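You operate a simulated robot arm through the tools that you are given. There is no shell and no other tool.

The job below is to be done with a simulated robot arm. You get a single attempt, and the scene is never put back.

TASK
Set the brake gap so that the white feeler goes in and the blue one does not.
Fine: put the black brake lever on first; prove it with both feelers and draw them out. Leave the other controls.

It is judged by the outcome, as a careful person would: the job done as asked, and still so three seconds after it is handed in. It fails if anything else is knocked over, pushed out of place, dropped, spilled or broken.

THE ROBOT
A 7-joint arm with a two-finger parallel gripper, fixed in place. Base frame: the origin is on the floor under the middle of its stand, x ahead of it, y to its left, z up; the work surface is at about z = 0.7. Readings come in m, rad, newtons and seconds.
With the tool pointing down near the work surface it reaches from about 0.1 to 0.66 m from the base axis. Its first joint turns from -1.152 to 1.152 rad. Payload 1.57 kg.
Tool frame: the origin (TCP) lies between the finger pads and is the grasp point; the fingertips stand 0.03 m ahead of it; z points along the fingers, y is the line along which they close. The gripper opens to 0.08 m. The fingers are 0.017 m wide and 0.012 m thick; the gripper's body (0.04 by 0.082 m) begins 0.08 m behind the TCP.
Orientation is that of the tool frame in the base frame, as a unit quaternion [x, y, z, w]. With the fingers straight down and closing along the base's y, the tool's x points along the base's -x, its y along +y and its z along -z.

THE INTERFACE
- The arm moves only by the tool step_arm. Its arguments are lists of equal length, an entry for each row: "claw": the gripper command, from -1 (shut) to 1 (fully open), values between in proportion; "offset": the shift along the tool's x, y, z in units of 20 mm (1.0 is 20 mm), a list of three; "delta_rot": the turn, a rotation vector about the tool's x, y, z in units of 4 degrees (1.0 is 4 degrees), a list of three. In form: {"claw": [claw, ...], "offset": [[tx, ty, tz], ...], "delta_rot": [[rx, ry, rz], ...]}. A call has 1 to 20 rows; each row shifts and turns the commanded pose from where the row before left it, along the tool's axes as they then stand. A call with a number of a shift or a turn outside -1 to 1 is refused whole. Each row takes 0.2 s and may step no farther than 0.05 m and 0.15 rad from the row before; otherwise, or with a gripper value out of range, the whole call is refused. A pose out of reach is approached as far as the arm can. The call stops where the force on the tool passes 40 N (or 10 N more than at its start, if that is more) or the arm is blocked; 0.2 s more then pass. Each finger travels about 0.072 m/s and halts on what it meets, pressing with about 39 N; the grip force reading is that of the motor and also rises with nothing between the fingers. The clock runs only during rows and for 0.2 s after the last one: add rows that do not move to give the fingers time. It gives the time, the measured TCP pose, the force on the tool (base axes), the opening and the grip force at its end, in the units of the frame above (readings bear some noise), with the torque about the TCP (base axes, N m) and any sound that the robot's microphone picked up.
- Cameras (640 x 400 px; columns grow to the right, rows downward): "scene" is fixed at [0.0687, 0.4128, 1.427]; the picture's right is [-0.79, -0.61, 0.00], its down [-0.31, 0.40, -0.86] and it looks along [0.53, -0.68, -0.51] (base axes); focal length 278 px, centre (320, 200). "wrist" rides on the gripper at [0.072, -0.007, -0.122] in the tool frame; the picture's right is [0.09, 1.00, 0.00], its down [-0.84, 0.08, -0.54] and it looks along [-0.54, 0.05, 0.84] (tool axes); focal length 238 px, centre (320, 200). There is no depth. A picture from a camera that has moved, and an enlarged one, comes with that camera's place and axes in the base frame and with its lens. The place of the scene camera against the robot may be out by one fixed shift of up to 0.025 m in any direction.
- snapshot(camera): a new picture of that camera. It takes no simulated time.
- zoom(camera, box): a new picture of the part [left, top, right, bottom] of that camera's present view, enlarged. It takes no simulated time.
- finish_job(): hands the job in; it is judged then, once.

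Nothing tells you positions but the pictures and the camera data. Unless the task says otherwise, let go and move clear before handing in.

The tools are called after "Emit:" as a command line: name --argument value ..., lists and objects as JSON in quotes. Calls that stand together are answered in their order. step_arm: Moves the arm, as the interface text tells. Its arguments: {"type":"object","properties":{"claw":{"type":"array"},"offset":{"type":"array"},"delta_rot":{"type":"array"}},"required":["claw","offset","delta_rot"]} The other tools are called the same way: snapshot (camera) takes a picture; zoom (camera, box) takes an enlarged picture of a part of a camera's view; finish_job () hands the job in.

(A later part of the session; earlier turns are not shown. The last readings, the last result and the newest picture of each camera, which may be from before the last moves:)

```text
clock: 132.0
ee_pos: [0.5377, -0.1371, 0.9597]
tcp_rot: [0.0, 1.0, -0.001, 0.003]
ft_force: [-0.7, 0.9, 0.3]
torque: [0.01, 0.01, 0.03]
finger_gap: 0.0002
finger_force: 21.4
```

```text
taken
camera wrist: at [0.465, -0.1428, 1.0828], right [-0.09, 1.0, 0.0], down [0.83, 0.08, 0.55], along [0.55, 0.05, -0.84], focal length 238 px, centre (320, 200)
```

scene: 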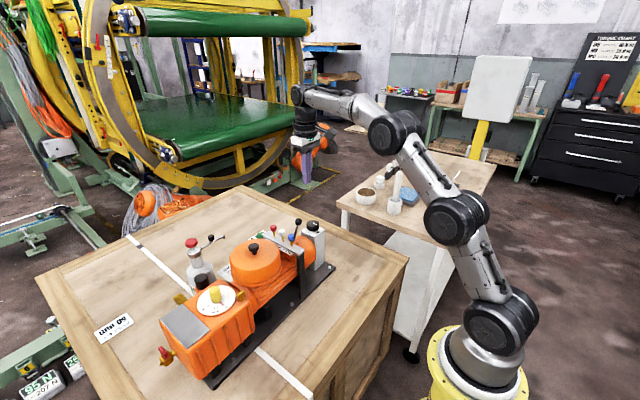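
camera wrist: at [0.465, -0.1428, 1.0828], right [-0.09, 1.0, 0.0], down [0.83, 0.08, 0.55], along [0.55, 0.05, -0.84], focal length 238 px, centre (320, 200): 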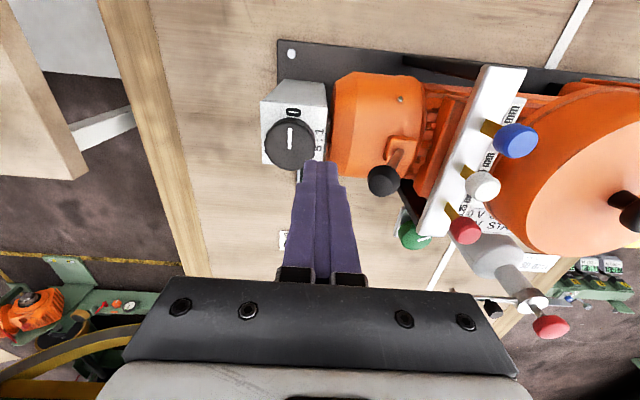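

Emit:
step_arm --claw '[-1, -1, -1, -1, -1, -1, -1, -1, -1, -1]' --offset '[[0, 0.3, 0], [0, 0.3, 0], [0, 0.3, 0], [0, 0.3, 0], [0, 0.3, 0], [0, 0.3, 0], [0, 0.3, 0], [0, 0.3, 0], [0, 0.3, 0], [0, 0, 0]]' --delta_rot '[[0, 0, 0], [0, 0, 0], [0, 0, 0], [0, 0, 0], [0, 0, 0], [0, 0, 0], [0, 0, 0], [0, 0, 0], [0, 0, 0], [0, 0, 0]]'

Emit:
zoom --camera "scene" --box '[250, 190, 340, 260]'

```text
clock: 134.2
ee_pos: [0.5392, -0.084, 0.9618]
tcp_rot: [0.0, 1.0, -0.001, 0.005]
ft_force: [0.9, -6.1, 1.0]
torque: [-0.08, 0.0, 0.0]
finger_gap: 0.0
finger_force: 21.5
```

```text
5.71 times, centred on (295, 225) of scene
camera zoom: at [0.0687, 0.4126, 1.427], right [-0.79, -0.61, 0.0], down [-0.31, 0.4, -0.86], along [0.53, -0.68, -0.51], focal length 1586 px, centre (463, 57)
```

zoom: 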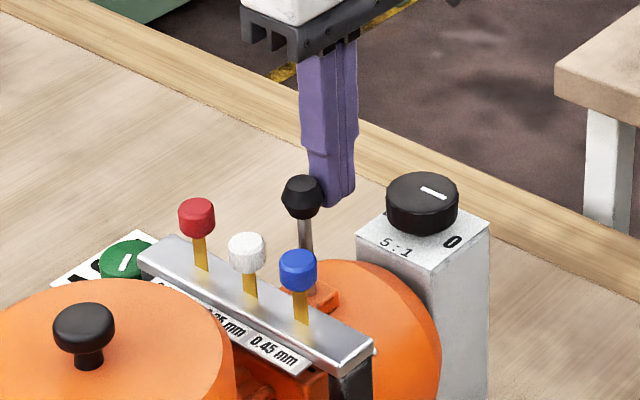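

The lever is back at its upright stop (6 N). Backing off and going to the GAP knob to turn it counter-clockwise.

Emit:
step_arm --claw '[-1, -1, -1, -1, -1, -1, 0, 0.2, 0.2, 0.2, 0.2, 0.2, 0.2]' --offset '[[0, -0.6, 0], [0, -0.4, -0.3], [0, 0, -0.9], [0, 0, -0.9], [-0.7, 0.7, 0], [-0.7, 0.7, 0], [-0.7, 0.7, 0], [-0.7, 0.7, 0], [-0.7, 0.7, 0], [-0.7, 0.67, 0], [-0.5, 0, 0.8], [-0.15, 0, 0.8], [0, 0, 0]]' --delta_rot '[[0, 0, 0], [0, 0, 0], [0, 0, 0], [0, 0, 0], [0, 0, 0], [0, 0, 0], [0, 0, 0], [0, 0, 0], [0, 0, 0], [0, 0, 0], [0, 0, 0], [0, 0, 0], [0, 0, 0]]'

Emit:
snapshot --camera "wrist"

Emit:
zoom --camera "scene" --box '[240, 190, 330, 260]'

```text
clock: 137.0
ee_pos: [0.6364, -0.0203, 0.9719]
tcp_rot: [0.0, 1.0, 0.0, 0.003]
ft_force: [-0.2, 0.2, 0.3]
torque: [0.02, -0.03, -0.01]
finger_gap: 0.0481
finger_force: 0.0
```

```text
taken
camera wrist: at [0.5629, -0.0252, 1.0937], right [-0.09, 1.0, 0.0], down [0.83, 0.08, 0.55], along [0.55, 0.05, -0.84], focal length 238 px, centre (320, 200)
```

wrist: 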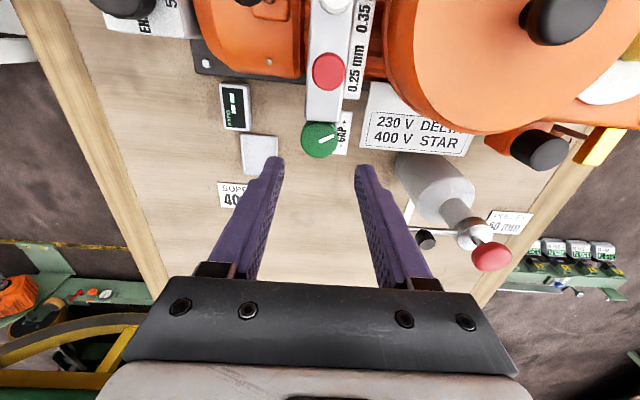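

```text
5.71 times, centred on (285, 225) of scene
camera zoom: at [0.0687, 0.4128, 1.427], right [-0.79, -0.61, 0.0], down [-0.31, 0.4, -0.86], along [0.53, -0.68, -0.51], focal length 1586 px, centre (520, 57)
```

zoom: 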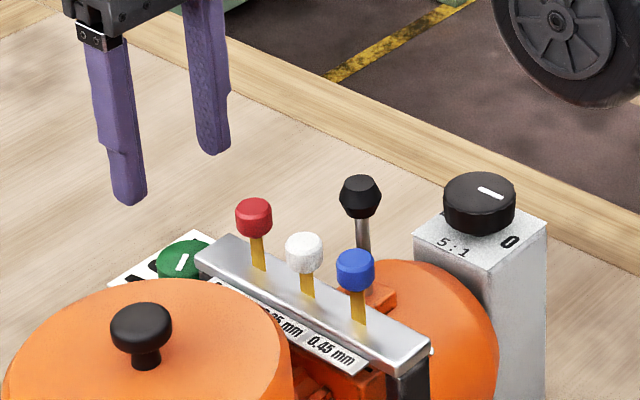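

Lever upright, knob below me. Rotating to +28° and descending around it.

Emit:
step_arm --claw '[0.2, 0.2, 0.2, 0.2, 0.2, 0.2, 0.2, 0.2, 0.2, 0.2, 0.2, 0.2, 0.2]' --offset '[[0, 0, 0], [0, 0, 0], [0, 0, 0], [0, 0, 0], [0, 0, 0], [0, 0, 0], [0, 0, 0], [0, 0, 0.7], [0, 0, 0.7], [0, 0, 0.7], [0, 0, 0.7], [0, 0, 0.6], [0, 0, 0]]' --delta_rot '[[0, 0, 1], [0, 0, 1], [0, 0, 1], [0, 0, 1], [0, 0, 1], [0, 0, 1], [0, 0, 1], [0, 0, 0], [0, 0, 0], [0, 0, 0], [0, 0, 0], [0, 0, 0], [0, 0, 0]]'

Emit:
zoom --camera "wrist" --box '[260, 110, 380, 220]'

```text
clock: 139.8
ee_pos: [0.6367, -0.0199, 0.9028]
tcp_rot: [0.243, 0.97, 0.002, 0.004]
ft_force: [-0.6, 0.7, -0.1]
torque: [-0.03, 0.03, -0.05]
finger_gap: 0.0479
finger_force: 0.2
```

```text
3.64 times, centred on (320, 165) of wrist
camera zoom: at [0.5681, 0.0095, 1.0254], right [0.39, 0.92, 0.0], down [0.77, -0.32, 0.55], along [0.51, -0.21, -0.84], focal length 867 px, centre (320, 327)
```

zoom: 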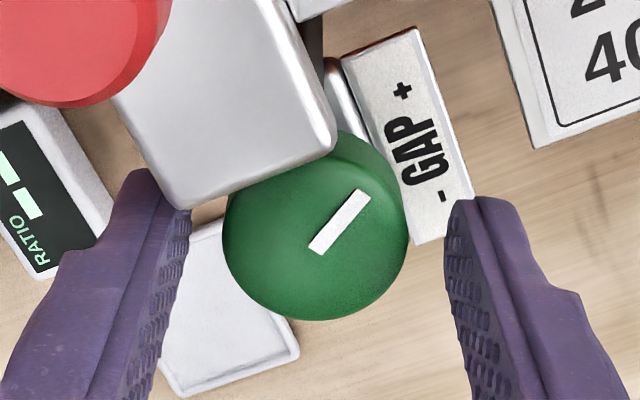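

Emit:
step_arm --claw '[-1, -1, -1, -1, -1, -1, -1, -1, -1, -1, -1, -1, -1, -1, -1, -1, -1, -1]' --offset '[[0, 0, 0], [0, 0, 0], [0, 0, 0], [0, 0, 0], [0, 0, 0], [0, 0, 0], [0, 0, 0], [0, 0, 0], [0, 0, 0], [0, 0, 0], [0, 0, 0], [0, 0, 0], [0, 0, 0], [0, 0, 0], [0, 0, 0], [0, 0, 0], [0, 0, 0], [0, 0, 0]]' --delta_rot '[[0, 0, 0], [0, 0, 0], [0, 0, 0], [0, 0, -1], [0, 0, -1], [0, 0, -1], [0, 0, -1], [0, 0, -1], [0, 0, -1], [0, 0, -1], [0, 0, -1], [0, 0, -1], [0, 0, -1], [0, 0, -1], [0, 0, -1], [0, 0, -1], [0, 0, -1], [0, 0, 0]]'

Emit:
zoom --camera "wrist" --box '[260, 110, 380, 220]'

```text
clock: 143.6
ee_pos: [0.6356, -0.0204, 0.9027]
tcp_rot: [-0.243, 0.97, -0.001, 0.002]
ft_force: [-10.8, -10.7, -6.6]
torque: [0.26, 0.15, -0.01]
finger_gap: 0.0342
finger_force: 41.5
```

```text
3.64 times, centred on (320, 165) of wrist
camera zoom: at [0.5745, -0.0591, 1.0256], right [-0.55, 0.84, 0.0], down [0.7, 0.46, 0.55], along [0.46, 0.3, -0.84], focal length 867 px, centre (320, 327)
```

zoom: 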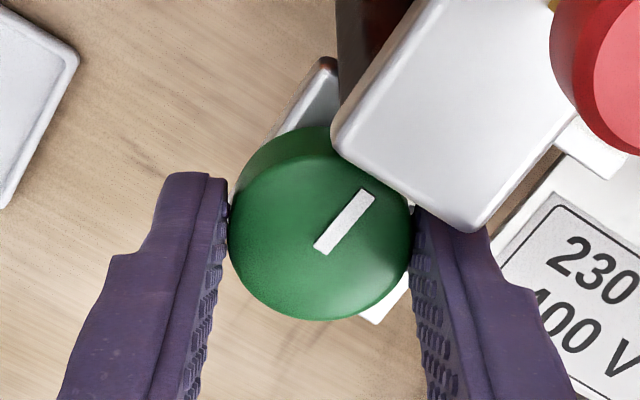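

Turned 56° counter-clockwise. Opening in place, swinging back and repeating.

Emit:
step_arm --claw '[0.2, 0.2, 0.2, 0.2, 0.2, 0.2, 0.2, 0.2, 0.2, 0.2, 0.2, 0.2, 0.2, 0.2, 0.2, 0.2, 0.2]' --offset '[[0, 0, 0], [0, 0, 0], [0, 0, 0], [0, 0, 0], [0, 0, 0], [0, 0, 0], [0, 0, 0], [0, 0, 0], [0, 0, 0], [0, 0, 0], [0, 0, 0], [0, 0, 0], [0, 0, 0], [0, 0, 0], [0, 0, 0], [0, 0, 0], [0, 0, 0]]' --delta_rot '[[0, 0, 0], [0, 0, 0], [0, 0, 1], [0, 0, 1], [0, 0, 1], [0, 0, 1], [0, 0, 1], [0, 0, 1], [0, 0, 1], [0, 0, 1], [0, 0, 1], [0, 0, 1], [0, 0, 1], [0, 0, 1], [0, 0, 1], [0, 0, 1], [0, 0, 0]]'

Emit:
step_arm --claw '[-1, -1, -1, -1, -1, -1, -1, -1, -1, -1, -1, -1, -1, -1, -1, -1, -1, -1]' --offset '[[0, 0, 0], [0, 0, 0], [0, 0, 0], [0, 0, 0], [0, 0, 0], [0, 0, 0], [0, 0, 0], [0, 0, 0], [0, 0, 0], [0, 0, 0], [0, 0, 0], [0, 0, 0], [0, 0, 0], [0, 0, 0], [0, 0, 0], [0, 0, 0], [0, 0, 0], [0, 0, 0]]' --delta_rot '[[0, 0, 0], [0, 0, 0], [0, 0, 0], [0, 0, -1], [0, 0, -1], [0, 0, -1], [0, 0, -1], [0, 0, -1], [0, 0, -1], [0, 0, -1], [0, 0, -1], [0, 0, -1], [0, 0, -1], [0, 0, -1], [0, 0, -1], [0, 0, -1], [0, 0, -1], [0, 0, 0]]'

Emit:
zoom --camera "wrist" --box '[260, 110, 380, 220]'

```text
clock: 147.2
ee_pos: [0.6363, -0.0192, 0.9032]
tcp_rot: [0.243, 0.97, 0.0, 0.005]
ft_force: [0.1, -0.5, -0.1]
torque: [0.0, 0.0, 0.0]
finger_gap: 0.048
finger_force: 0.0
```

```text
clock: 151.0
ee_pos: [0.6363, -0.0199, 0.903]
tcp_rot: [-0.242, 0.97, -0.002, 0.005]
ft_force: [-6.2, -9.9, 4.7]
torque: [0.35, -0.47, 0.02]
finger_gap: 0.034
finger_force: 41.7
```

```text
3.64 times, centred on (320, 165) of wrist
camera zoom: at [0.574, -0.059, 1.0259], right [-0.55, 0.84, -0.01], down [0.7, 0.46, 0.55], along [0.46, 0.3, -0.84], focal length 867 px, centre (320, 327)
```

zoom: 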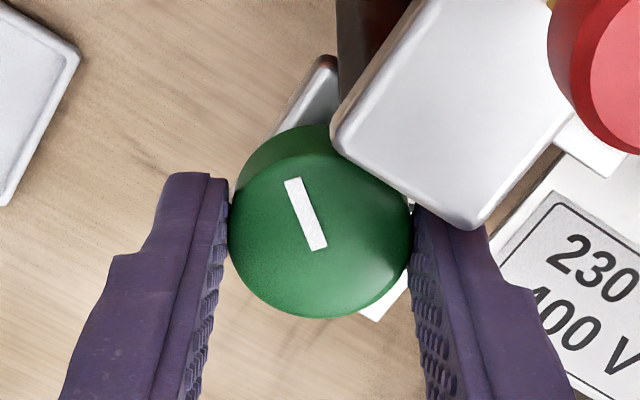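

Knob is now at about +36°. Continuing counter-clockwise.

Emit:
step_arm --claw '[0.2, 0.2, 0.2, 0.2, 0.2, 0.2, 0.2, 0.2, 0.2, 0.2, 0.2, 0.2, 0.2, 0.2, 0.2, 0.2, 0.2]' --offset '[[0, 0, 0], [0, 0, 0], [0, 0, 0], [0, 0, 0], [0, 0, 0], [0, 0, 0], [0, 0, 0], [0, 0, 0], [0, 0, 0], [0, 0, 0], [0, 0, 0], [0, 0, 0], [0, 0, 0], [0, 0, 0], [0, 0, 0], [0, 0, 0], [0, 0, 0]]' --delta_rot '[[0, 0, 0], [0, 0, 0], [0, 0, 1], [0, 0, 1], [0, 0, 1], [0, 0, 1], [0, 0, 1], [0, 0, 1], [0, 0, 1], [0, 0, 1], [0, 0, 1], [0, 0, 1], [0, 0, 1], [0, 0, 1], [0, 0, 1], [0, 0, 1], [0, 0, 0]]'

Emit:
step_arm --claw '[-1, -1, -1, -1, -1, -1, -1, -1, -1, -1, -1, -1, -1, -1, -1, -1, -1, -1]' --offset '[[0, 0, 0], [0, 0, 0], [0, 0, 0], [0, 0, 0], [0, 0, 0], [0, 0, 0], [0, 0, 0], [0, 0, 0], [0, 0, 0], [0, 0, 0], [0, 0, 0], [0, 0, 0], [0, 0, 0], [0, 0, 0], [0, 0, 0], [0, 0, 0], [0, 0, 0], [0, 0, 0]]' --delta_rot '[[0, 0, 0], [0, 0, 0], [0, 0, 0], [0, 0, -1], [0, 0, -1], [0, 0, -1], [0, 0, -1], [0, 0, -1], [0, 0, -1], [0, 0, -1], [0, 0, -1], [0, 0, -1], [0, 0, -1], [0, 0, -1], [0, 0, -1], [0, 0, -1], [0, 0, -1], [0, 0, 0]]'

Emit:
zoom --camera "wrist" --box '[260, 110, 380, 220]'

```text
clock: 154.6
ee_pos: [0.636, -0.019, 0.9028]
tcp_rot: [0.242, 0.97, 0.001, 0.004]
ft_force: [0.5, -0.6, 0.5]
torque: [0.0, 0.0, 0.0]
finger_gap: 0.0478
finger_force: 0.0
```

```text
clock: 158.4
ee_pos: [0.6355, -0.02, 0.9021]
tcp_rot: [-0.241, 0.97, -0.001, 0.004]
ft_force: [1.1, -9.8, -2.1]
torque: [0.41, -0.87, 0.0]
finger_gap: 0.034
finger_force: 41.6
```

```text
3.64 times, centred on (320, 165) of wrist
camera zoom: at [0.5743, -0.0588, 1.0261], right [-0.55, 0.84, -0.01], down [0.7, 0.46, 0.55], along [0.46, 0.3, -0.84], focal length 867 px, centre (320, 327)
```

zoom: 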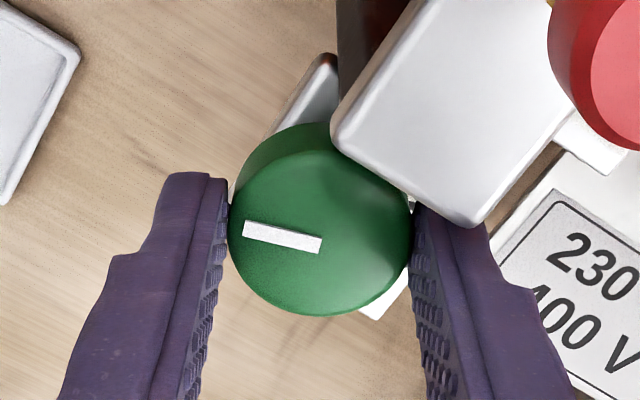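

Knob at about -22° now. One more turn to about -78°, then I'll test.

Emit:
step_arm --claw '[0.2, 0.2, 0.2, 0.2, 0.2, 0.2, 0.2, 0.2, 0.2, 0.2, 0.2, 0.2, 0.2, 0.2, 0.2, 0.2, 0.2]' --offset '[[0, 0, 0], [0, 0, 0], [0, 0, 0], [0, 0, 0], [0, 0, 0], [0, 0, 0], [0, 0, 0], [0, 0, 0], [0, 0, 0], [0, 0, 0], [0, 0, 0], [0, 0, 0], [0, 0, 0], [0, 0, 0], [0, 0, 0], [0, 0, 0], [0, 0, 0]]' --delta_rot '[[0, 0, 0], [0, 0, 0], [0, 0, 1], [0, 0, 1], [0, 0, 1], [0, 0, 1], [0, 0, 1], [0, 0, 1], [0, 0, 1], [0, 0, 1], [0, 0, 1], [0, 0, 1], [0, 0, 1], [0, 0, 1], [0, 0, 1], [0, 0, 1], [0, 0, 0]]'

Emit:
step_arm --claw '[-1, -1, -1, -1, -1, -1, -1, -1, -1, -1, -1, -1, -1, -1, -1, -1, -1, -1]' --offset '[[0, 0, 0], [0, 0, 0], [0, 0, 0], [0, 0, 0], [0, 0, 0], [0, 0, 0], [0, 0, 0], [0, 0, 0], [0, 0, 0], [0, 0, 0], [0, 0, 0], [0, 0, 0], [0, 0, 0], [0, 0, 0], [0, 0, 0], [0, 0, 0], [0, 0, 0], [0, 0, 0]]' --delta_rot '[[0, 0, 0], [0, 0, 0], [0, 0, 0], [0, 0, -1], [0, 0, -1], [0, 0, -1], [0, 0, -1], [0, 0, -1], [0, 0, -1], [0, 0, -1], [0, 0, -1], [0, 0, -1], [0, 0, -1], [0, 0, -1], [0, 0, -1], [0, 0, -1], [0, 0, -1], [0, 0, 0]]'

Emit:
zoom --camera "wrist" --box '[260, 110, 380, 220]'

```text
clock: 162.0
ee_pos: [0.6353, -0.0211, 0.9032]
tcp_rot: [0.242, 0.97, 0.0, 0.004]
ft_force: [-0.6, -0.3, 0.2]
torque: [-0.02, -0.03, -0.02]
finger_gap: 0.0479
finger_force: 0.2
```

```text
clock: 165.8
ee_pos: [0.6352, -0.0202, 0.9042]
tcp_rot: [-0.243, 0.97, -0.001, 0.003]
ft_force: [-1.4, -7.7, -7.5]
torque: [0.51, -0.15, -0.03]
finger_gap: 0.0341
finger_force: 41.6
```

```text
3.64 times, centred on (320, 165) of wrist
camera zoom: at [0.5746, -0.059, 1.0255], right [-0.55, 0.84, 0.0], down [0.7, 0.46, 0.55], along [0.46, 0.3, -0.84], focal length 867 px, centre (320, 327)
```

zoom: 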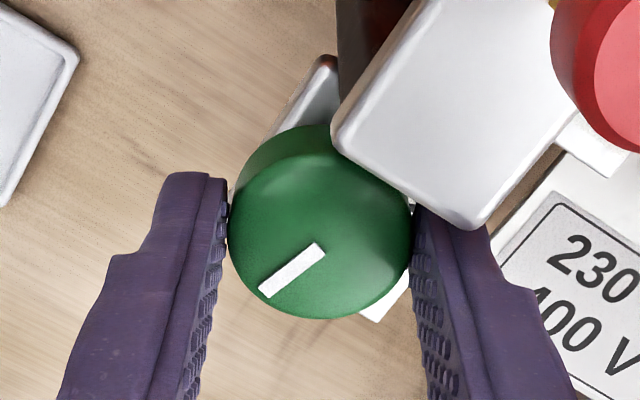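

Knob at about -76°. Releasing, rising, rotating to nominal, and testing white.

Emit:
step_arm --claw '[0.2, 0.2, 0.2, 0.2, 0.2, 0.2, 0.2, 0.2, 0.2, 0.2, 0.2, 0.2, 0.2, 0.2]' --offset '[[0, 0, 0], [0, 0, 0], [0, 0, -0.7], [0, 0, -0.8], [0, 0, -0.8], [0, 0, -0.8], [0, 0, 0], [0, 0, 0], [0, 0, 0], [0, 0, 0], [0, 0, 0], [0, 0, 0], [0, 0, 0], [0, 0, 0]]' --delta_rot '[[0, 0, 0], [0, 0, 0], [0, 0, 0], [0, 0, 0], [0, 0, 0], [0, 0, 0], [0, 0, 1], [0, 0, 1], [0, 0, 1], [0, 0, 1], [0, 0, 1], [0, 0, 1], [0, 0, 1], [0, 0, 0]]'

Emit:
step_arm --claw '[-1, -1, -1, -1, -1, -1, -1, -1]' --offset '[[0.3, 0, -0.8], [0.5, 0, -0.8], [0.81, 0, 0], [0.81, 0, 0], [0.81, 0, 0], [0.81, 0, 0], [0.81, 0, 0], [0, 0, 0]]' --delta_rot '[[0, 0, 0], [0, 0, 0], [0, 0, 0], [0, 0, 0], [0, 0, 0], [0, 0, 0], [0, 0, 0], [0, 0, 0]]'

Emit:
zoom --camera "scene" --box '[240, 190, 330, 260]'

```text
clock: 168.8
ee_pos: [0.6357, -0.0195, 0.9653]
tcp_rot: [0.001, 1.0, -0.001, 0.003]
ft_force: [-0.2, -0.3, -0.4]
torque: [0.02, 0.01, 0.02]
finger_gap: 0.0478
finger_force: 0.1
```

```text
clock: 170.6
ee_pos: [0.5369, -0.0199, 0.9979]
tcp_rot: [-0.001, 1.0, 0.0, 0.004]
ft_force: [-0.3, -0.2, 0.4]
torque: [-0.02, -0.03, -0.01]
finger_gap: 0.0001
finger_force: 21.4
```

```text
5.71 times, centred on (285, 225) of scene
camera zoom: at [0.0687, 0.4128, 1.427], right [-0.79, -0.61, 0.0], down [-0.31, 0.4, -0.86], along [0.53, -0.68, -0.51], focal length 1586 px, centre (520, 57)
```

zoom: 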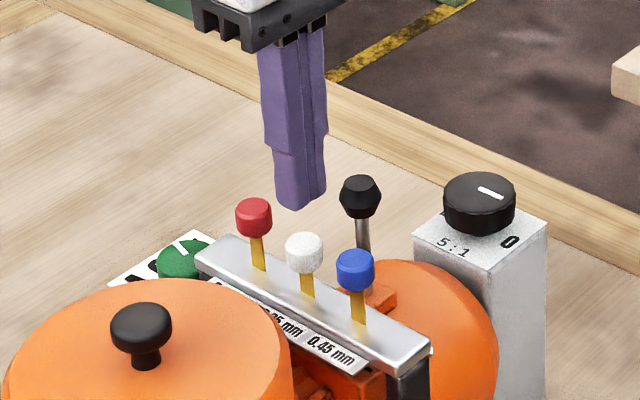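

Emit:
step_arm --claw '[-1, -1, -1, -1, -1]' --offset '[[-0.08, 0.02, 0.5], [0, 0, 0.5], [0, 0, 0.2], [0, 0, 0.15], [0, 0, 0]]' --delta_rot '[[0, 0, 0], [0, 0, 0], [0, 0, 0], [0, 0, 0], [0, 0, 0]]'

Emit:
step_arm --claw '[-1, -1]' --offset '[[0, 0, 0.1], [0, 0, 0]]' --delta_rot '[[0, 0, 0], [0, 0, 0]]'

```text
clock: 171.8
ee_pos: [0.5405, -0.0189, 0.9691]
tcp_rot: [0.0, 1.0, 0.0, 0.004]
ft_force: [-0.2, 0.4, 0.7]
torque: [0.03, 0.01, -0.02]
finger_gap: 0.0
finger_force: 21.5
```

```text
clock: 172.4
ee_pos: [0.5409, -0.0185, 0.9673]
tcp_rot: [0.0, 1.0, 0.0, 0.004]
ft_force: [0.6, 0.3, 0.8]
torque: [0.0, 0.0, 0.01]
finger_gap: 0.0002
finger_force: 22.3
```

White is now going below its previous stop with under 1 N, so counter-clockwise opens the gap. Continuing to push it in.

Emit:
step_arm --claw '[-1, -1, -1]' --offset '[[0, 0, 0.1], [0, 0, 0.1], [0, 0, 0]]' --delta_rot '[[0, 0, 0], [0, 0, 0], [0, 0, 0]]'

Emit:
zoom --camera "scene" --box '[258, 210, 308, 250]'

```text
clock: 173.2
ee_pos: [0.5411, -0.0197, 0.9645]
tcp_rot: [0.0, 1.0, 0.001, 0.003]
ft_force: [-0.2, -0.7, 1.0]
torque: [-0.05, -0.02, 0.03]
finger_gap: 0.0
finger_force: 21.1
```

```text
10.00 times, centred on (283, 230) of scene
camera zoom: at [0.0687, 0.4128, 1.427], right [-0.79, -0.61, 0.0], down [-0.31, 0.4, -0.86], along [0.53, -0.68, -0.51], focal length 2776 px, centre (690, -100)
```

zoom: 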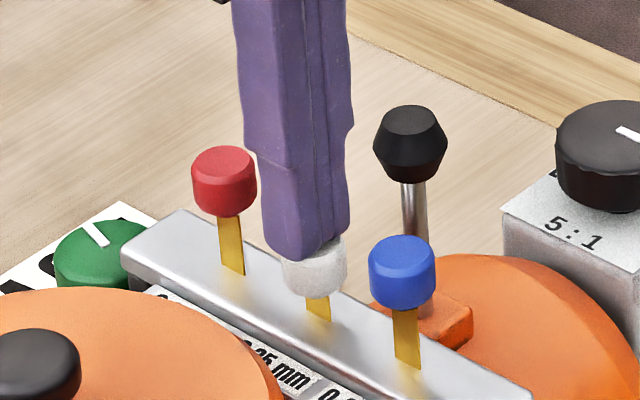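

Emit:
step_arm --claw '[-1, -1, -1]' --offset '[[0, 0, 0.1], [0, 0, 0.1], [0, 0, 0]]' --delta_rot '[[0, 0, 0], [0, 0, 0], [0, 0, 0]]'

Emit:
step_arm --claw '[-1, -1]' --offset '[[0, 0, 0.1], [0, 0, 0]]' --delta_rot '[[0, 0, 0], [0, 0, 0]]'

Emit:
zoom --camera "scene" --box '[258, 210, 308, 250]'

```text
clock: 174.0
ee_pos: [0.5394, -0.0204, 0.9589]
tcp_rot: [0.0, 1.0, 0.0, 0.002]
ft_force: [1.0, 0.2, 1.3]
torque: [0.01, 0.02, 0.0]
finger_gap: 0.0003
finger_force: 21.4
```

```text
clock: 174.6
ee_pos: [0.5408, -0.0202, 0.9575]
tcp_rot: [0.0, 1.0, 0.001, 0.004]
ft_force: [-0.5, 1.6, 0.5]
torque: [0.08, -0.01, 0.01]
finger_gap: 0.0002
finger_force: 21.1
```

```text
10.00 times, centred on (283, 230) of scene
camera zoom: at [0.0687, 0.4128, 1.427], right [-0.79, -0.61, 0.0], down [-0.31, 0.4, -0.86], along [0.53, -0.68, -0.51], focal length 2776 px, centre (690, -100)
```

zoom: 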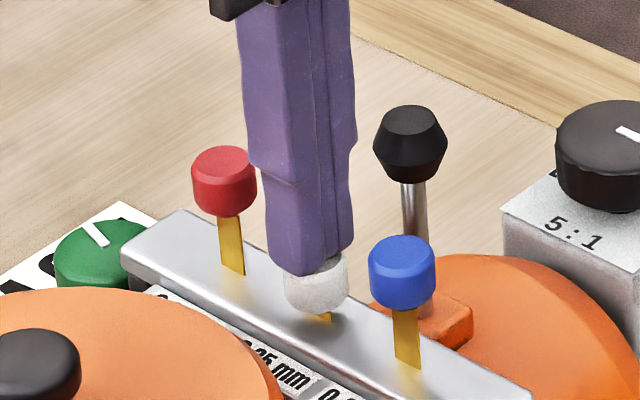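

White is nearly fully in with about 1 N. A couple more small steps to its seat.

Emit:
step_arm --claw '[-1, -1]' --offset '[[0, 0, 0.1], [0, 0, 0]]' --delta_rot '[[0, 0, 0], [0, 0, 0]]'

Emit:
step_arm --claw '[-1, -1]' --offset '[[0, 0, 0.08], [0, 0, 0]]' --delta_rot '[[0, 0, 0], [0, 0, 0]]'

Emit:
zoom --camera "scene" --box '[258, 210, 308, 250]'

```text
clock: 175.2
ee_pos: [0.5403, -0.0193, 0.9553]
tcp_rot: [0.0, 1.0, 0.0, 0.004]
ft_force: [0.4, -0.7, -1.0]
torque: [-0.02, 0.01, -0.02]
finger_gap: 0.0
finger_force: 21.6
```

```text
clock: 175.8
ee_pos: [0.5415, -0.0188, 0.9553]
tcp_rot: [-0.001, 1.0, 0.0, 0.005]
ft_force: [0.9, -0.6, 4.1]
torque: [-0.03, 0.02, -0.03]
finger_gap: 0.0002
finger_force: 21.1
```

```text
10.00 times, centred on (283, 230) of scene
camera zoom: at [0.0686, 0.4128, 1.427], right [-0.79, -0.61, 0.0], down [-0.31, 0.4, -0.86], along [0.53, -0.68, -0.51], focal length 2776 px, centre (690, -100)
```

zoom: 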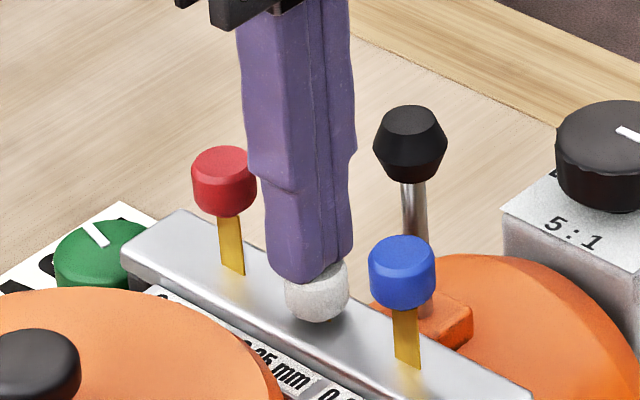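

White is fully seated (knob on the bar). With the lever upright and the knob at about -76°, the gap is at least 0.35 mm. Now I'll draw white back out by gripping its knob, rising first to check the alignment.

Emit:
step_arm --claw '[-1, -1, -1, -0.3, -0.3]' --offset '[[0, 0, -0.5], [0, 0, -0.8], [0, 0, -0.9], [0, 0, 0], [0, 0, 0]]' --delta_rot '[[0, 0, 0], [0, 0, 0], [0, 0, 0], [0, 0, 0], [0, 0, 0]]'

Emit:
snapshot --camera "wrist"

Emit:
zoom --camera "wrist" --box '[250, 70, 400, 190]'

```text
clock: 177.0
ee_pos: [0.5393, -0.02, 0.9984]
tcp_rot: [0.0, 1.0, 0.0, 0.004]
ft_force: [0.6, -0.9, 0.7]
torque: [0.0, -0.03, 0.0]
finger_gap: 0.028
finger_force: 0.0
```

```text
taken
camera wrist: at [0.4656, -0.0256, 1.1207], right [-0.09, 1.0, 0.0], down [0.83, 0.08, 0.55], along [0.55, 0.05, -0.84], focal length 238 px, centre (320, 200)
```

wrist: 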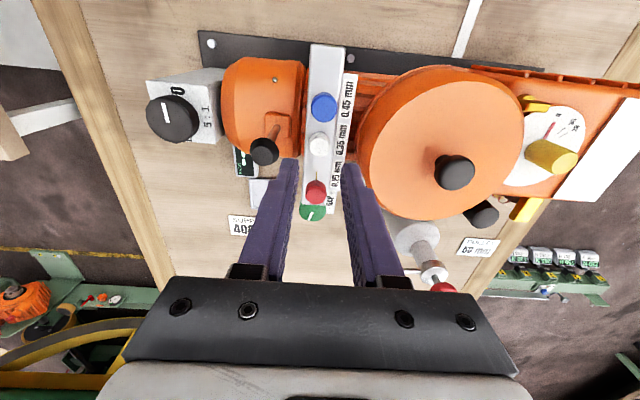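

```text
3.33 times, centred on (325, 130) of wrist
camera zoom: at [0.4656, -0.0256, 1.1207], right [-0.09, 1.0, 0.0], down [0.83, 0.08, 0.55], along [0.55, 0.05, -0.84], focal length 794 px, centre (303, 433)
```

zoom: 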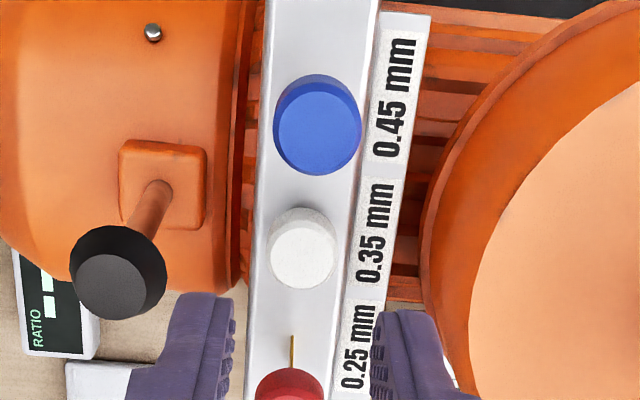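

White's knob is directly below at (0.5395, -0.0196). Descending with the fingers 28 mm apart, straddling it between the ball and the drum.

Emit:
step_arm --claw '[-0.3, -0.3, -0.3, -0.3, -0.3]' --offset '[[0, 0.02, 0.7], [0, 0, 0.7], [0, 0, 0.6], [0, 0, 0.3], [0, 0, 0]]' --delta_rot '[[0, 0, 0], [0, 0, 0], [0, 0, 0], [0, 0, 0], [0, 0, 0]]'

Emit:
zoom --camera "scene" --box '[258, 210, 308, 250]'

Emit:
zoom --camera "wrist" --box '[250, 90, 400, 210]'

```text
clock: 178.2
ee_pos: [0.5399, -0.0193, 0.9531]
tcp_rot: [0.0, 1.0, 0.0, 0.004]
ft_force: [0.8, -0.7, -0.5]
torque: [0.02, 0.0, -0.01]
finger_gap: 0.028
finger_force: 0.0
```

```text
10.00 times, centred on (283, 230) of scene
camera zoom: at [0.0687, 0.4128, 1.427], right [-0.79, -0.61, 0.0], down [-0.31, 0.4, -0.86], along [0.53, -0.68, -0.51], focal length 2776 px, centre (690, -100)
```

zoom: 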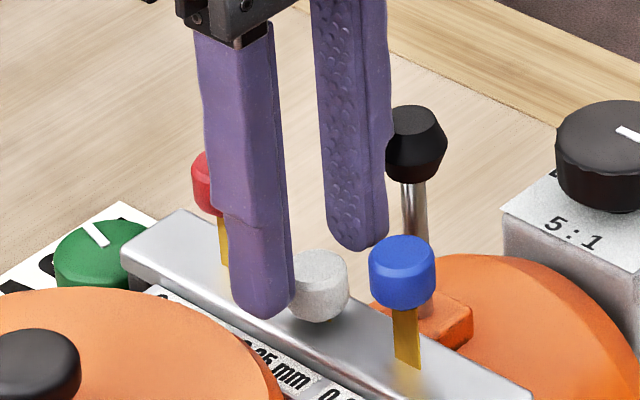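

```text
3.33 times, centred on (325, 150) of wrist
camera zoom: at [0.4669, -0.0252, 1.074], right [-0.09, 1.0, 0.0], down [0.83, 0.08, 0.55], along [0.55, 0.05, -0.84], focal length 794 px, centre (303, 367)
```

zoom: 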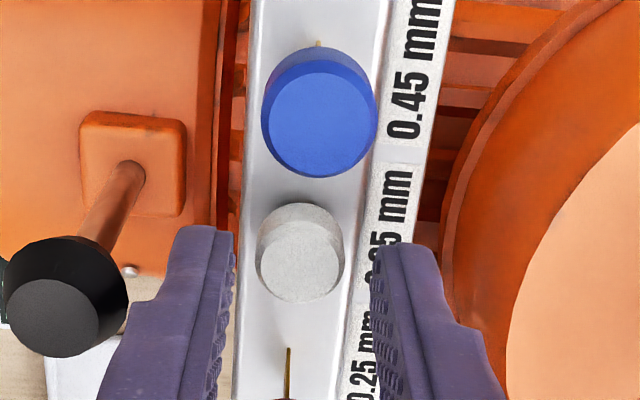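

Emit:
step_arm --claw '[-0.3, -0.3, -0.3]' --offset '[[0, 0, 0.3], [0, 0, 0.3], [0, 0, 0]]' --delta_rot '[[0, 0, 0], [0, 0, 0], [0, 0, 0]]'

Emit:
zoom --camera "scene" --box '[258, 210, 308, 250]'

```text
clock: 179.0
ee_pos: [0.5396, -0.0186, 0.9385]
tcp_rot: [0.0, 1.0, 0.0, 0.004]
ft_force: [0.3, 0.0, 0.4]
torque: [0.01, 0.02, -0.02]
finger_gap: 0.0281
finger_force: 0.2
```

```text
10.00 times, centred on (283, 230) of scene
camera zoom: at [0.0687, 0.4128, 1.427], right [-0.79, -0.61, 0.0], down [-0.31, 0.4, -0.86], along [0.53, -0.68, -0.51], focal length 2776 px, centre (690, -100)
```

zoom: 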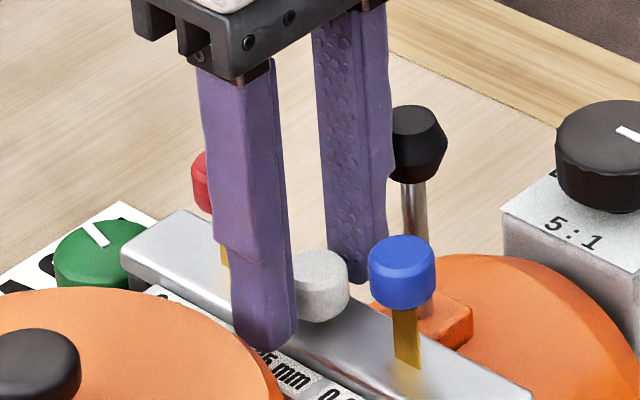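

Straddling white's knob properly. Closing with a light grip and drawing it up about 19 mm to its original height.

Emit:
step_arm --claw '[-0.8, -0.8, -0.8]' --offset '[[0, 0, 0], [0, 0, 0], [0, 0, 0]]' --delta_rot '[[0, 0, 0], [0, 0, 0], [0, 0, 0]]'

Emit:
step_arm --claw '[-0.8, -0.8, -0.8, -0.8, -0.8]' --offset '[[0, 0, -0.2], [0, 0, -0.2], [0, 0, -0.2], [0, 0, -0.2], [0, 0, 0]]' --delta_rot '[[0, 0, 0], [0, 0, 0], [0, 0, 0], [0, 0, 0], [0, 0, 0]]'

Emit:
zoom --camera "scene" --box '[258, 210, 308, 250]'

```text
clock: 179.8
ee_pos: [0.5404, -0.0203, 0.94]
tcp_rot: [0.0, 1.0, -0.001, 0.004]
ft_force: [-0.9, -10.1, -0.6]
torque: [-0.14, -0.12, -0.05]
finger_gap: 0.0189
finger_force: 32.6
```

```text
clock: 181.0
ee_pos: [0.5404, -0.0204, 0.9553]
tcp_rot: [0.0, 1.0, -0.002, 0.003]
ft_force: [3.0, -15.2, -2.4]
torque: [-0.17, 0.87, -0.05]
finger_gap: 0.0185
finger_force: 33.3
```

```text
10.00 times, centred on (283, 230) of scene
camera zoom: at [0.0688, 0.4124, 1.4271], right [-0.79, -0.61, 0.0], down [-0.31, 0.4, -0.86], along [0.53, -0.68, -0.51], focal length 2776 px, centre (690, -100)
```

zoom: 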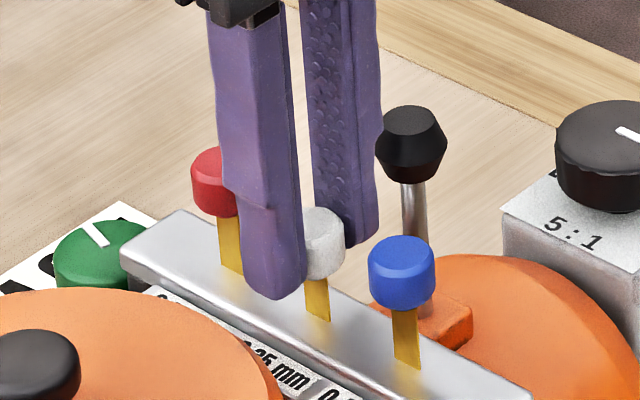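

White has come up 15 mm. I'll relieve the side load (2 mm in -y) and lift the last 4 mm.

Emit:
step_arm --claw '[-0.8, -0.8, -0.8, -0.8]' --offset '[[0, -0.1, 0], [0, 0, -0.1], [0, 0, -0.1], [0, 0, 0]]' --delta_rot '[[0, 0, 0], [0, 0, 0], [0, 0, 0], [0, 0, 0]]'

Emit:
zoom --camera "scene" --box '[258, 210, 308, 250]'

```text
clock: 182.0
ee_pos: [0.54, -0.0204, 0.9602]
tcp_rot: [0.0, 1.0, 0.0, 0.003]
ft_force: [-8.6, -0.4, -1.2]
torque: [-0.02, -0.51, 0.08]
finger_gap: 0.0191
finger_force: 33.1
```

```text
10.00 times, centred on (283, 230) of scene
camera zoom: at [0.0684, 0.4128, 1.427], right [-0.79, -0.61, 0.0], down [-0.31, 0.4, -0.86], along [0.53, -0.68, -0.51], focal length 2776 px, centre (690, -100)
```

zoom: 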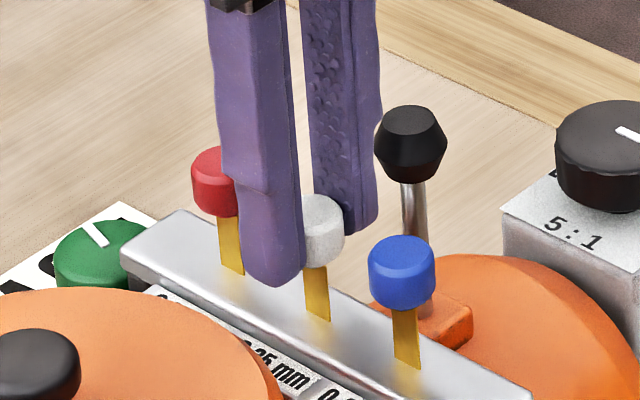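

Emit:
step_arm --claw '[-0.8, -0.8]' --offset '[[0, 0, -0.05], [0, 0, 0]]' --delta_rot '[[0, 0, 0], [0, 0, 0]]'

Emit:
zoom --camera "scene" --box '[258, 210, 308, 250]'

```text
clock: 182.6
ee_pos: [0.5402, -0.0194, 0.961]
tcp_rot: [0.0, 1.0, 0.001, 0.003]
ft_force: [-3.7, 5.2, -1.4]
torque: [0.04, 1.07, 0.04]
finger_gap: 0.0191
finger_force: 33.7
```

```text
10.00 times, centred on (283, 230) of scene
camera zoom: at [0.0686, 0.4129, 1.4269], right [-0.79, -0.61, 0.0], down [-0.31, 0.4, -0.86], along [0.53, -0.68, -0.51], focal length 2776 px, centre (690, -100)
```

zoom: 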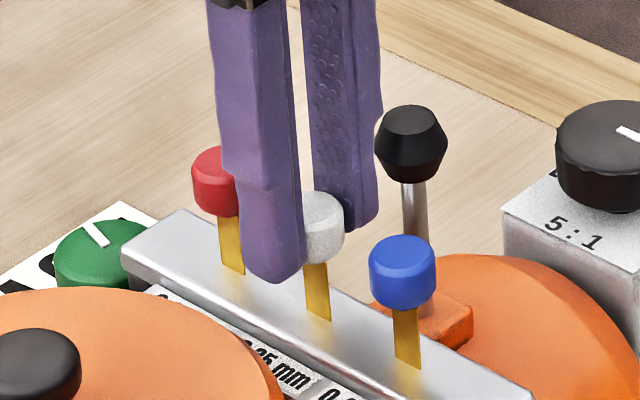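

White is out, its stem level with the others. Releasing, rising and moving over blue with closed fingers.

Emit:
step_arm --claw '[-0.3, -0.3, -0.3, -0.3, -0.3, -1, -1, -1]' --offset '[[0, 0, 0], [0, 0, 0], [0, 0, -0.6], [0, 0, -0.8], [0, 0, -0.6], [0.9, 0, 0], [0.92, 0, 0], [0, 0, 0]]' --delta_rot '[[0, 0, 0], [0, 0, 0], [0, 0, 0], [0, 0, 0], [0, 0, 0], [0, 0, 0], [0, 0, 0], [0, 0, 0]]'

Emit:
snapshot --camera "wrist"

Emit:
zoom --camera "scene" --box '[258, 210, 308, 250]'

```text
clock: 184.4
ee_pos: [0.5046, -0.0201, 1.0011]
tcp_rot: [0.0, 1.0, 0.0, 0.003]
ft_force: [0.6, 0.2, 0.0]
torque: [0.01, 0.02, -0.02]
finger_gap: 0.0001
finger_force: 20.7
```

```text
taken
camera wrist: at [0.4309, -0.0266, 1.1238], right [-0.09, 1.0, 0.0], down [0.83, 0.08, 0.55], along [0.55, 0.05, -0.84], focal length 238 px, centre (320, 200)
```

wrist: 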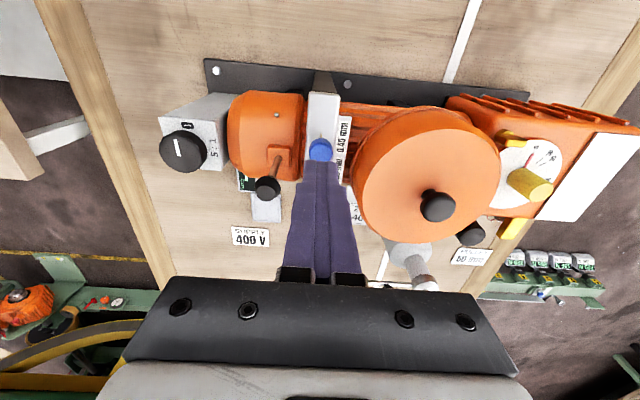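

```text
10.00 times, centred on (283, 230) of scene
camera zoom: at [0.0687, 0.4128, 1.427], right [-0.79, -0.61, 0.0], down [-0.31, 0.4, -0.86], along [0.53, -0.68, -0.51], focal length 2776 px, centre (690, -100)
```

zoom: 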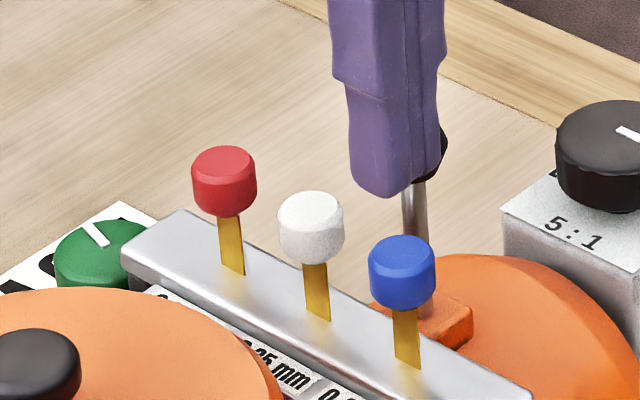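

Blue is below. Lowering gently onto it.

Emit:
step_arm --claw '[-1, -1, -1, -1]' --offset '[[0.07, 0, 0.6], [0, 0, 0.5], [0, 0, 0.2], [0, 0, 0]]' --delta_rot '[[0, 0, 0], [0, 0, 0], [0, 0, 0], [0, 0, 0]]'

Emit:
step_arm --claw '[-1, -1]' --offset '[[0, 0, 0.1], [0, 0, 0]]' --delta_rot '[[0, 0, 0], [0, 0, 0]]'

Emit:
zoom --camera "scene" --box '[258, 210, 308, 250]'

```text
clock: 185.4
ee_pos: [0.5022, -0.0209, 0.9747]
tcp_rot: [0.001, 1.0, 0.0, 0.003]
ft_force: [-0.4, -1.2, 0.0]
torque: [0.03, 0.01, -0.01]
finger_gap: 0.0001
finger_force: 21.1
```

```text
clock: 186.0
ee_pos: [0.5023, -0.0205, 0.971]
tcp_rot: [0.0, 1.0, 0.0, 0.003]
ft_force: [0.2, 0.7, 0.3]
torque: [0.01, -0.01, 0.0]
finger_gap: 0.0
finger_force: 21.0
```

```text
10.00 times, centred on (283, 230) of scene
camera zoom: at [0.0687, 0.4128, 1.427], right [-0.79, -0.61, 0.0], down [-0.31, 0.4, -0.86], along [0.53, -0.68, -0.51], focal length 2776 px, centre (690, -100)
```

zoom: 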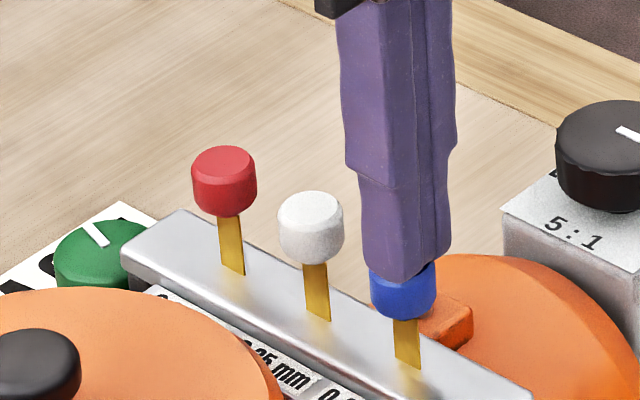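

Emit:
step_arm --claw '[-1, -1]' --offset '[[0, 0, 0.08], [0, 0, 0]]' --delta_rot '[[0, 0, 0], [0, 0, 0]]'

Emit:
step_arm --claw '[-1, -1]' --offset '[[0, 0, 0.06], [0, 0, 0]]' --delta_rot '[[0, 0, 0], [0, 0, 0]]'

```text
clock: 186.6
ee_pos: [0.5019, -0.0212, 0.9715]
tcp_rot: [0.0, 1.0, 0.0, 0.004]
ft_force: [0.3, 1.0, 0.4]
torque: [0.03, -0.03, 0.01]
finger_gap: 0.0
finger_force: 21.8
```

```text
clock: 187.2
ee_pos: [0.5026, -0.0205, 0.9708]
tcp_rot: [-0.001, 1.0, -0.001, 0.004]
ft_force: [0.0, -0.9, 2.5]
torque: [-0.04, 0.02, -0.01]
finger_gap: 0.0
finger_force: 21.8
```

Emit:
step_arm --claw '[-1, -1]' --offset '[[0, 0, 0.06], [0, 0, 0]]' --delta_rot '[[0, 0, 0], [0, 0, 0]]'

Emit:
zoom --camera "scene" --box '[258, 210, 308, 250]'

```text
clock: 187.8
ee_pos: [0.5021, -0.0207, 0.9706]
tcp_rot: [0.0, 1.0, 0.0, 0.006]
ft_force: [-3.3, -0.2, 10.5]
torque: [0.06, 0.15, -0.03]
finger_gap: 0.0
finger_force: 21.0
```

```text
10.00 times, centred on (283, 230) of scene
camera zoom: at [0.0684, 0.4128, 1.427], right [-0.79, -0.61, 0.0], down [-0.31, 0.4, -0.86], along [0.53, -0.68, -0.51], focal length 2776 px, centre (690, -100)
```

zoom: 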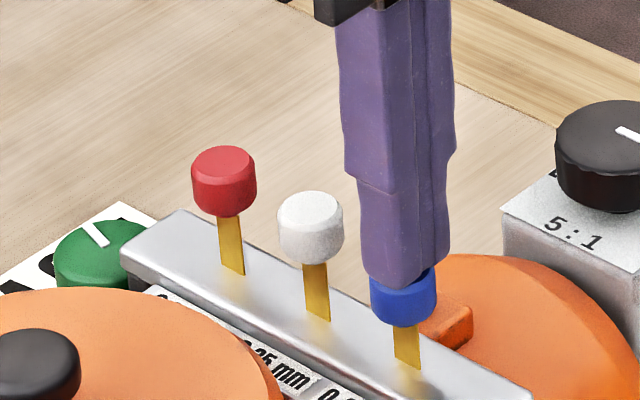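

Blue stops at the same gate depth with 10 N. One slightly firmer press to be sure.

Emit:
step_arm --claw '[-1, -1, -1]' --offset '[[0, 0, 0.05], [0, 0, 0], [0, 0, 0]]' --delta_rot '[[0, 0, 0], [0, 0, 0], [0, 0, 0]]'

Emit:
zoom --camera "scene" --box '[258, 210, 308, 250]'

```text
clock: 188.6
ee_pos: [0.5029, -0.0202, 0.9708]
tcp_rot: [0.0, 1.0, 0.0, 0.006]
ft_force: [-9.8, 2.3, 27.6]
torque: [0.09, 0.53, -0.02]
finger_gap: 0.0004
finger_force: 21.1
```

```text
10.00 times, centred on (283, 230) of scene
camera zoom: at [0.0679, 0.4128, 1.427], right [-0.79, -0.61, 0.0], down [-0.31, 0.4, -0.86], along [0.53, -0.68, -0.51], focal length 2776 px, centre (690, -100)
```

zoom: 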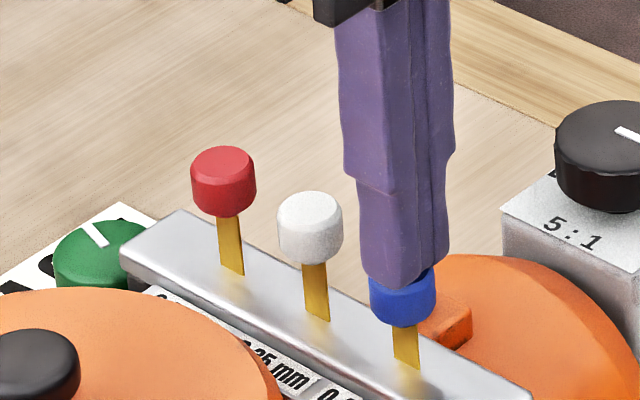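

Blue is blocked even at 28 N with no movement. So at this setting white goes in and blue does not, with the lever upright. Blue was pushed down about 5 mm to the gate, so I'll draw it back out to its original height.

Emit:
step_arm --claw '[-1, -1, -1, -0.25, -0.25]' --offset '[[0, 0, -0.3], [0, 0, -0.6], [0, 0, -0.6], [0, 0, 0], [0, 0, 0]]' --delta_rot '[[0, 0, 0], [0, 0, 0], [0, 0, 0], [0, 0, 0], [0, 0, 0]]'

Emit:
zoom --camera "wrist" --box '[250, 90, 400, 210]'

Emit:
zoom --camera "scene" --box '[258, 210, 308, 250]'

```text
clock: 189.8
ee_pos: [0.5013, -0.0211, 0.9978]
tcp_rot: [-0.001, 1.0, -0.001, 0.004]
ft_force: [0.8, 0.4, 0.2]
torque: [0.0, 0.01, 0.01]
finger_gap: 0.03
finger_force: 0.0
```

```text
3.33 times, centred on (325, 150) of wrist
camera zoom: at [0.4286, -0.0267, 1.1201], right [-0.09, 1.0, 0.0], down [0.83, 0.08, 0.55], along [0.55, 0.05, -0.84], focal length 794 px, centre (303, 367)
```

zoom: 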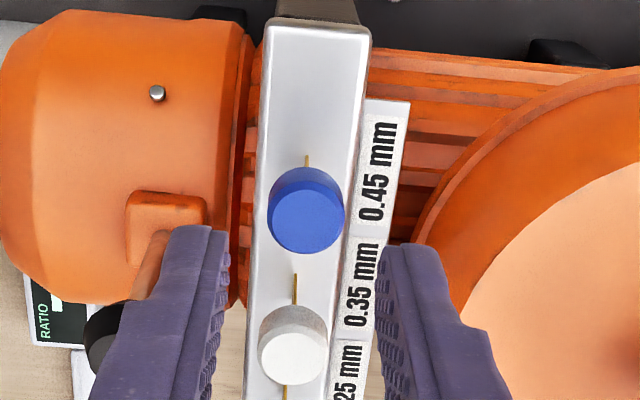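

```text
10.00 times, centred on (283, 230) of scene
camera zoom: at [0.0687, 0.4128, 1.427], right [-0.79, -0.61, 0.0], down [-0.31, 0.4, -0.86], along [0.53, -0.68, -0.51], focal length 2776 px, centre (690, -100)
```

zoom: 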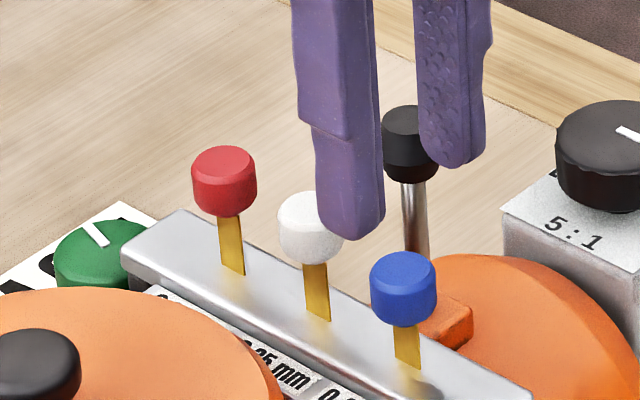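

Emit:
step_arm --claw '[-0.25, -0.25, -0.25, -0.25, -0.25]' --offset '[[-0.08, 0.02, 0.6], [0, 0, 0.6], [0, 0, 0.5], [0, 0, 0.4], [0, 0, 0]]' --delta_rot '[[0, 0, 0], [0, 0, 0], [0, 0, 0], [0, 0, 0], [0, 0, 0]]'

Emit:
zoom --camera "scene" --box '[258, 210, 308, 250]'

Emit:
zoom --camera "wrist" --box '[250, 90, 400, 210]'

```text
clock: 191.0
ee_pos: [0.5033, -0.0208, 0.9556]
tcp_rot: [-0.001, 1.0, 0.0, 0.004]
ft_force: [-0.5, 0.7, -0.1]
torque: [0.03, 0.0, -0.01]
finger_gap: 0.0298
finger_force: 0.0
```

```text
10.00 times, centred on (283, 230) of scene
camera zoom: at [0.0687, 0.4128, 1.427], right [-0.79, -0.61, 0.0], down [-0.31, 0.4, -0.86], along [0.53, -0.68, -0.51], focal length 2776 px, centre (690, -100)
```

zoom: 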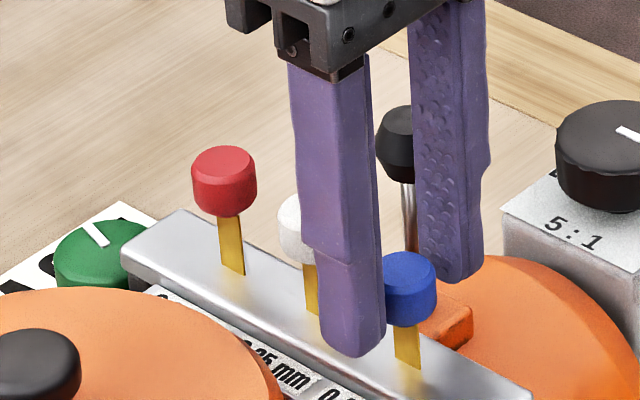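

```text
3.33 times, centred on (325, 150) of wrist
camera zoom: at [0.4309, -0.0262, 1.0782], right [-0.09, 1.0, 0.0], down [0.83, 0.08, 0.55], along [0.55, 0.05, -0.84], focal length 794 px, centre (303, 367)
```

zoom: 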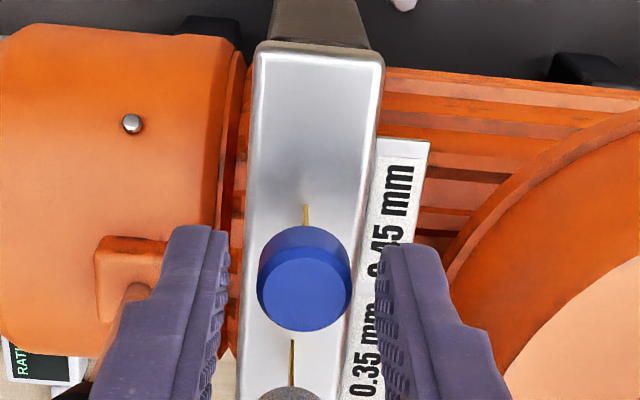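

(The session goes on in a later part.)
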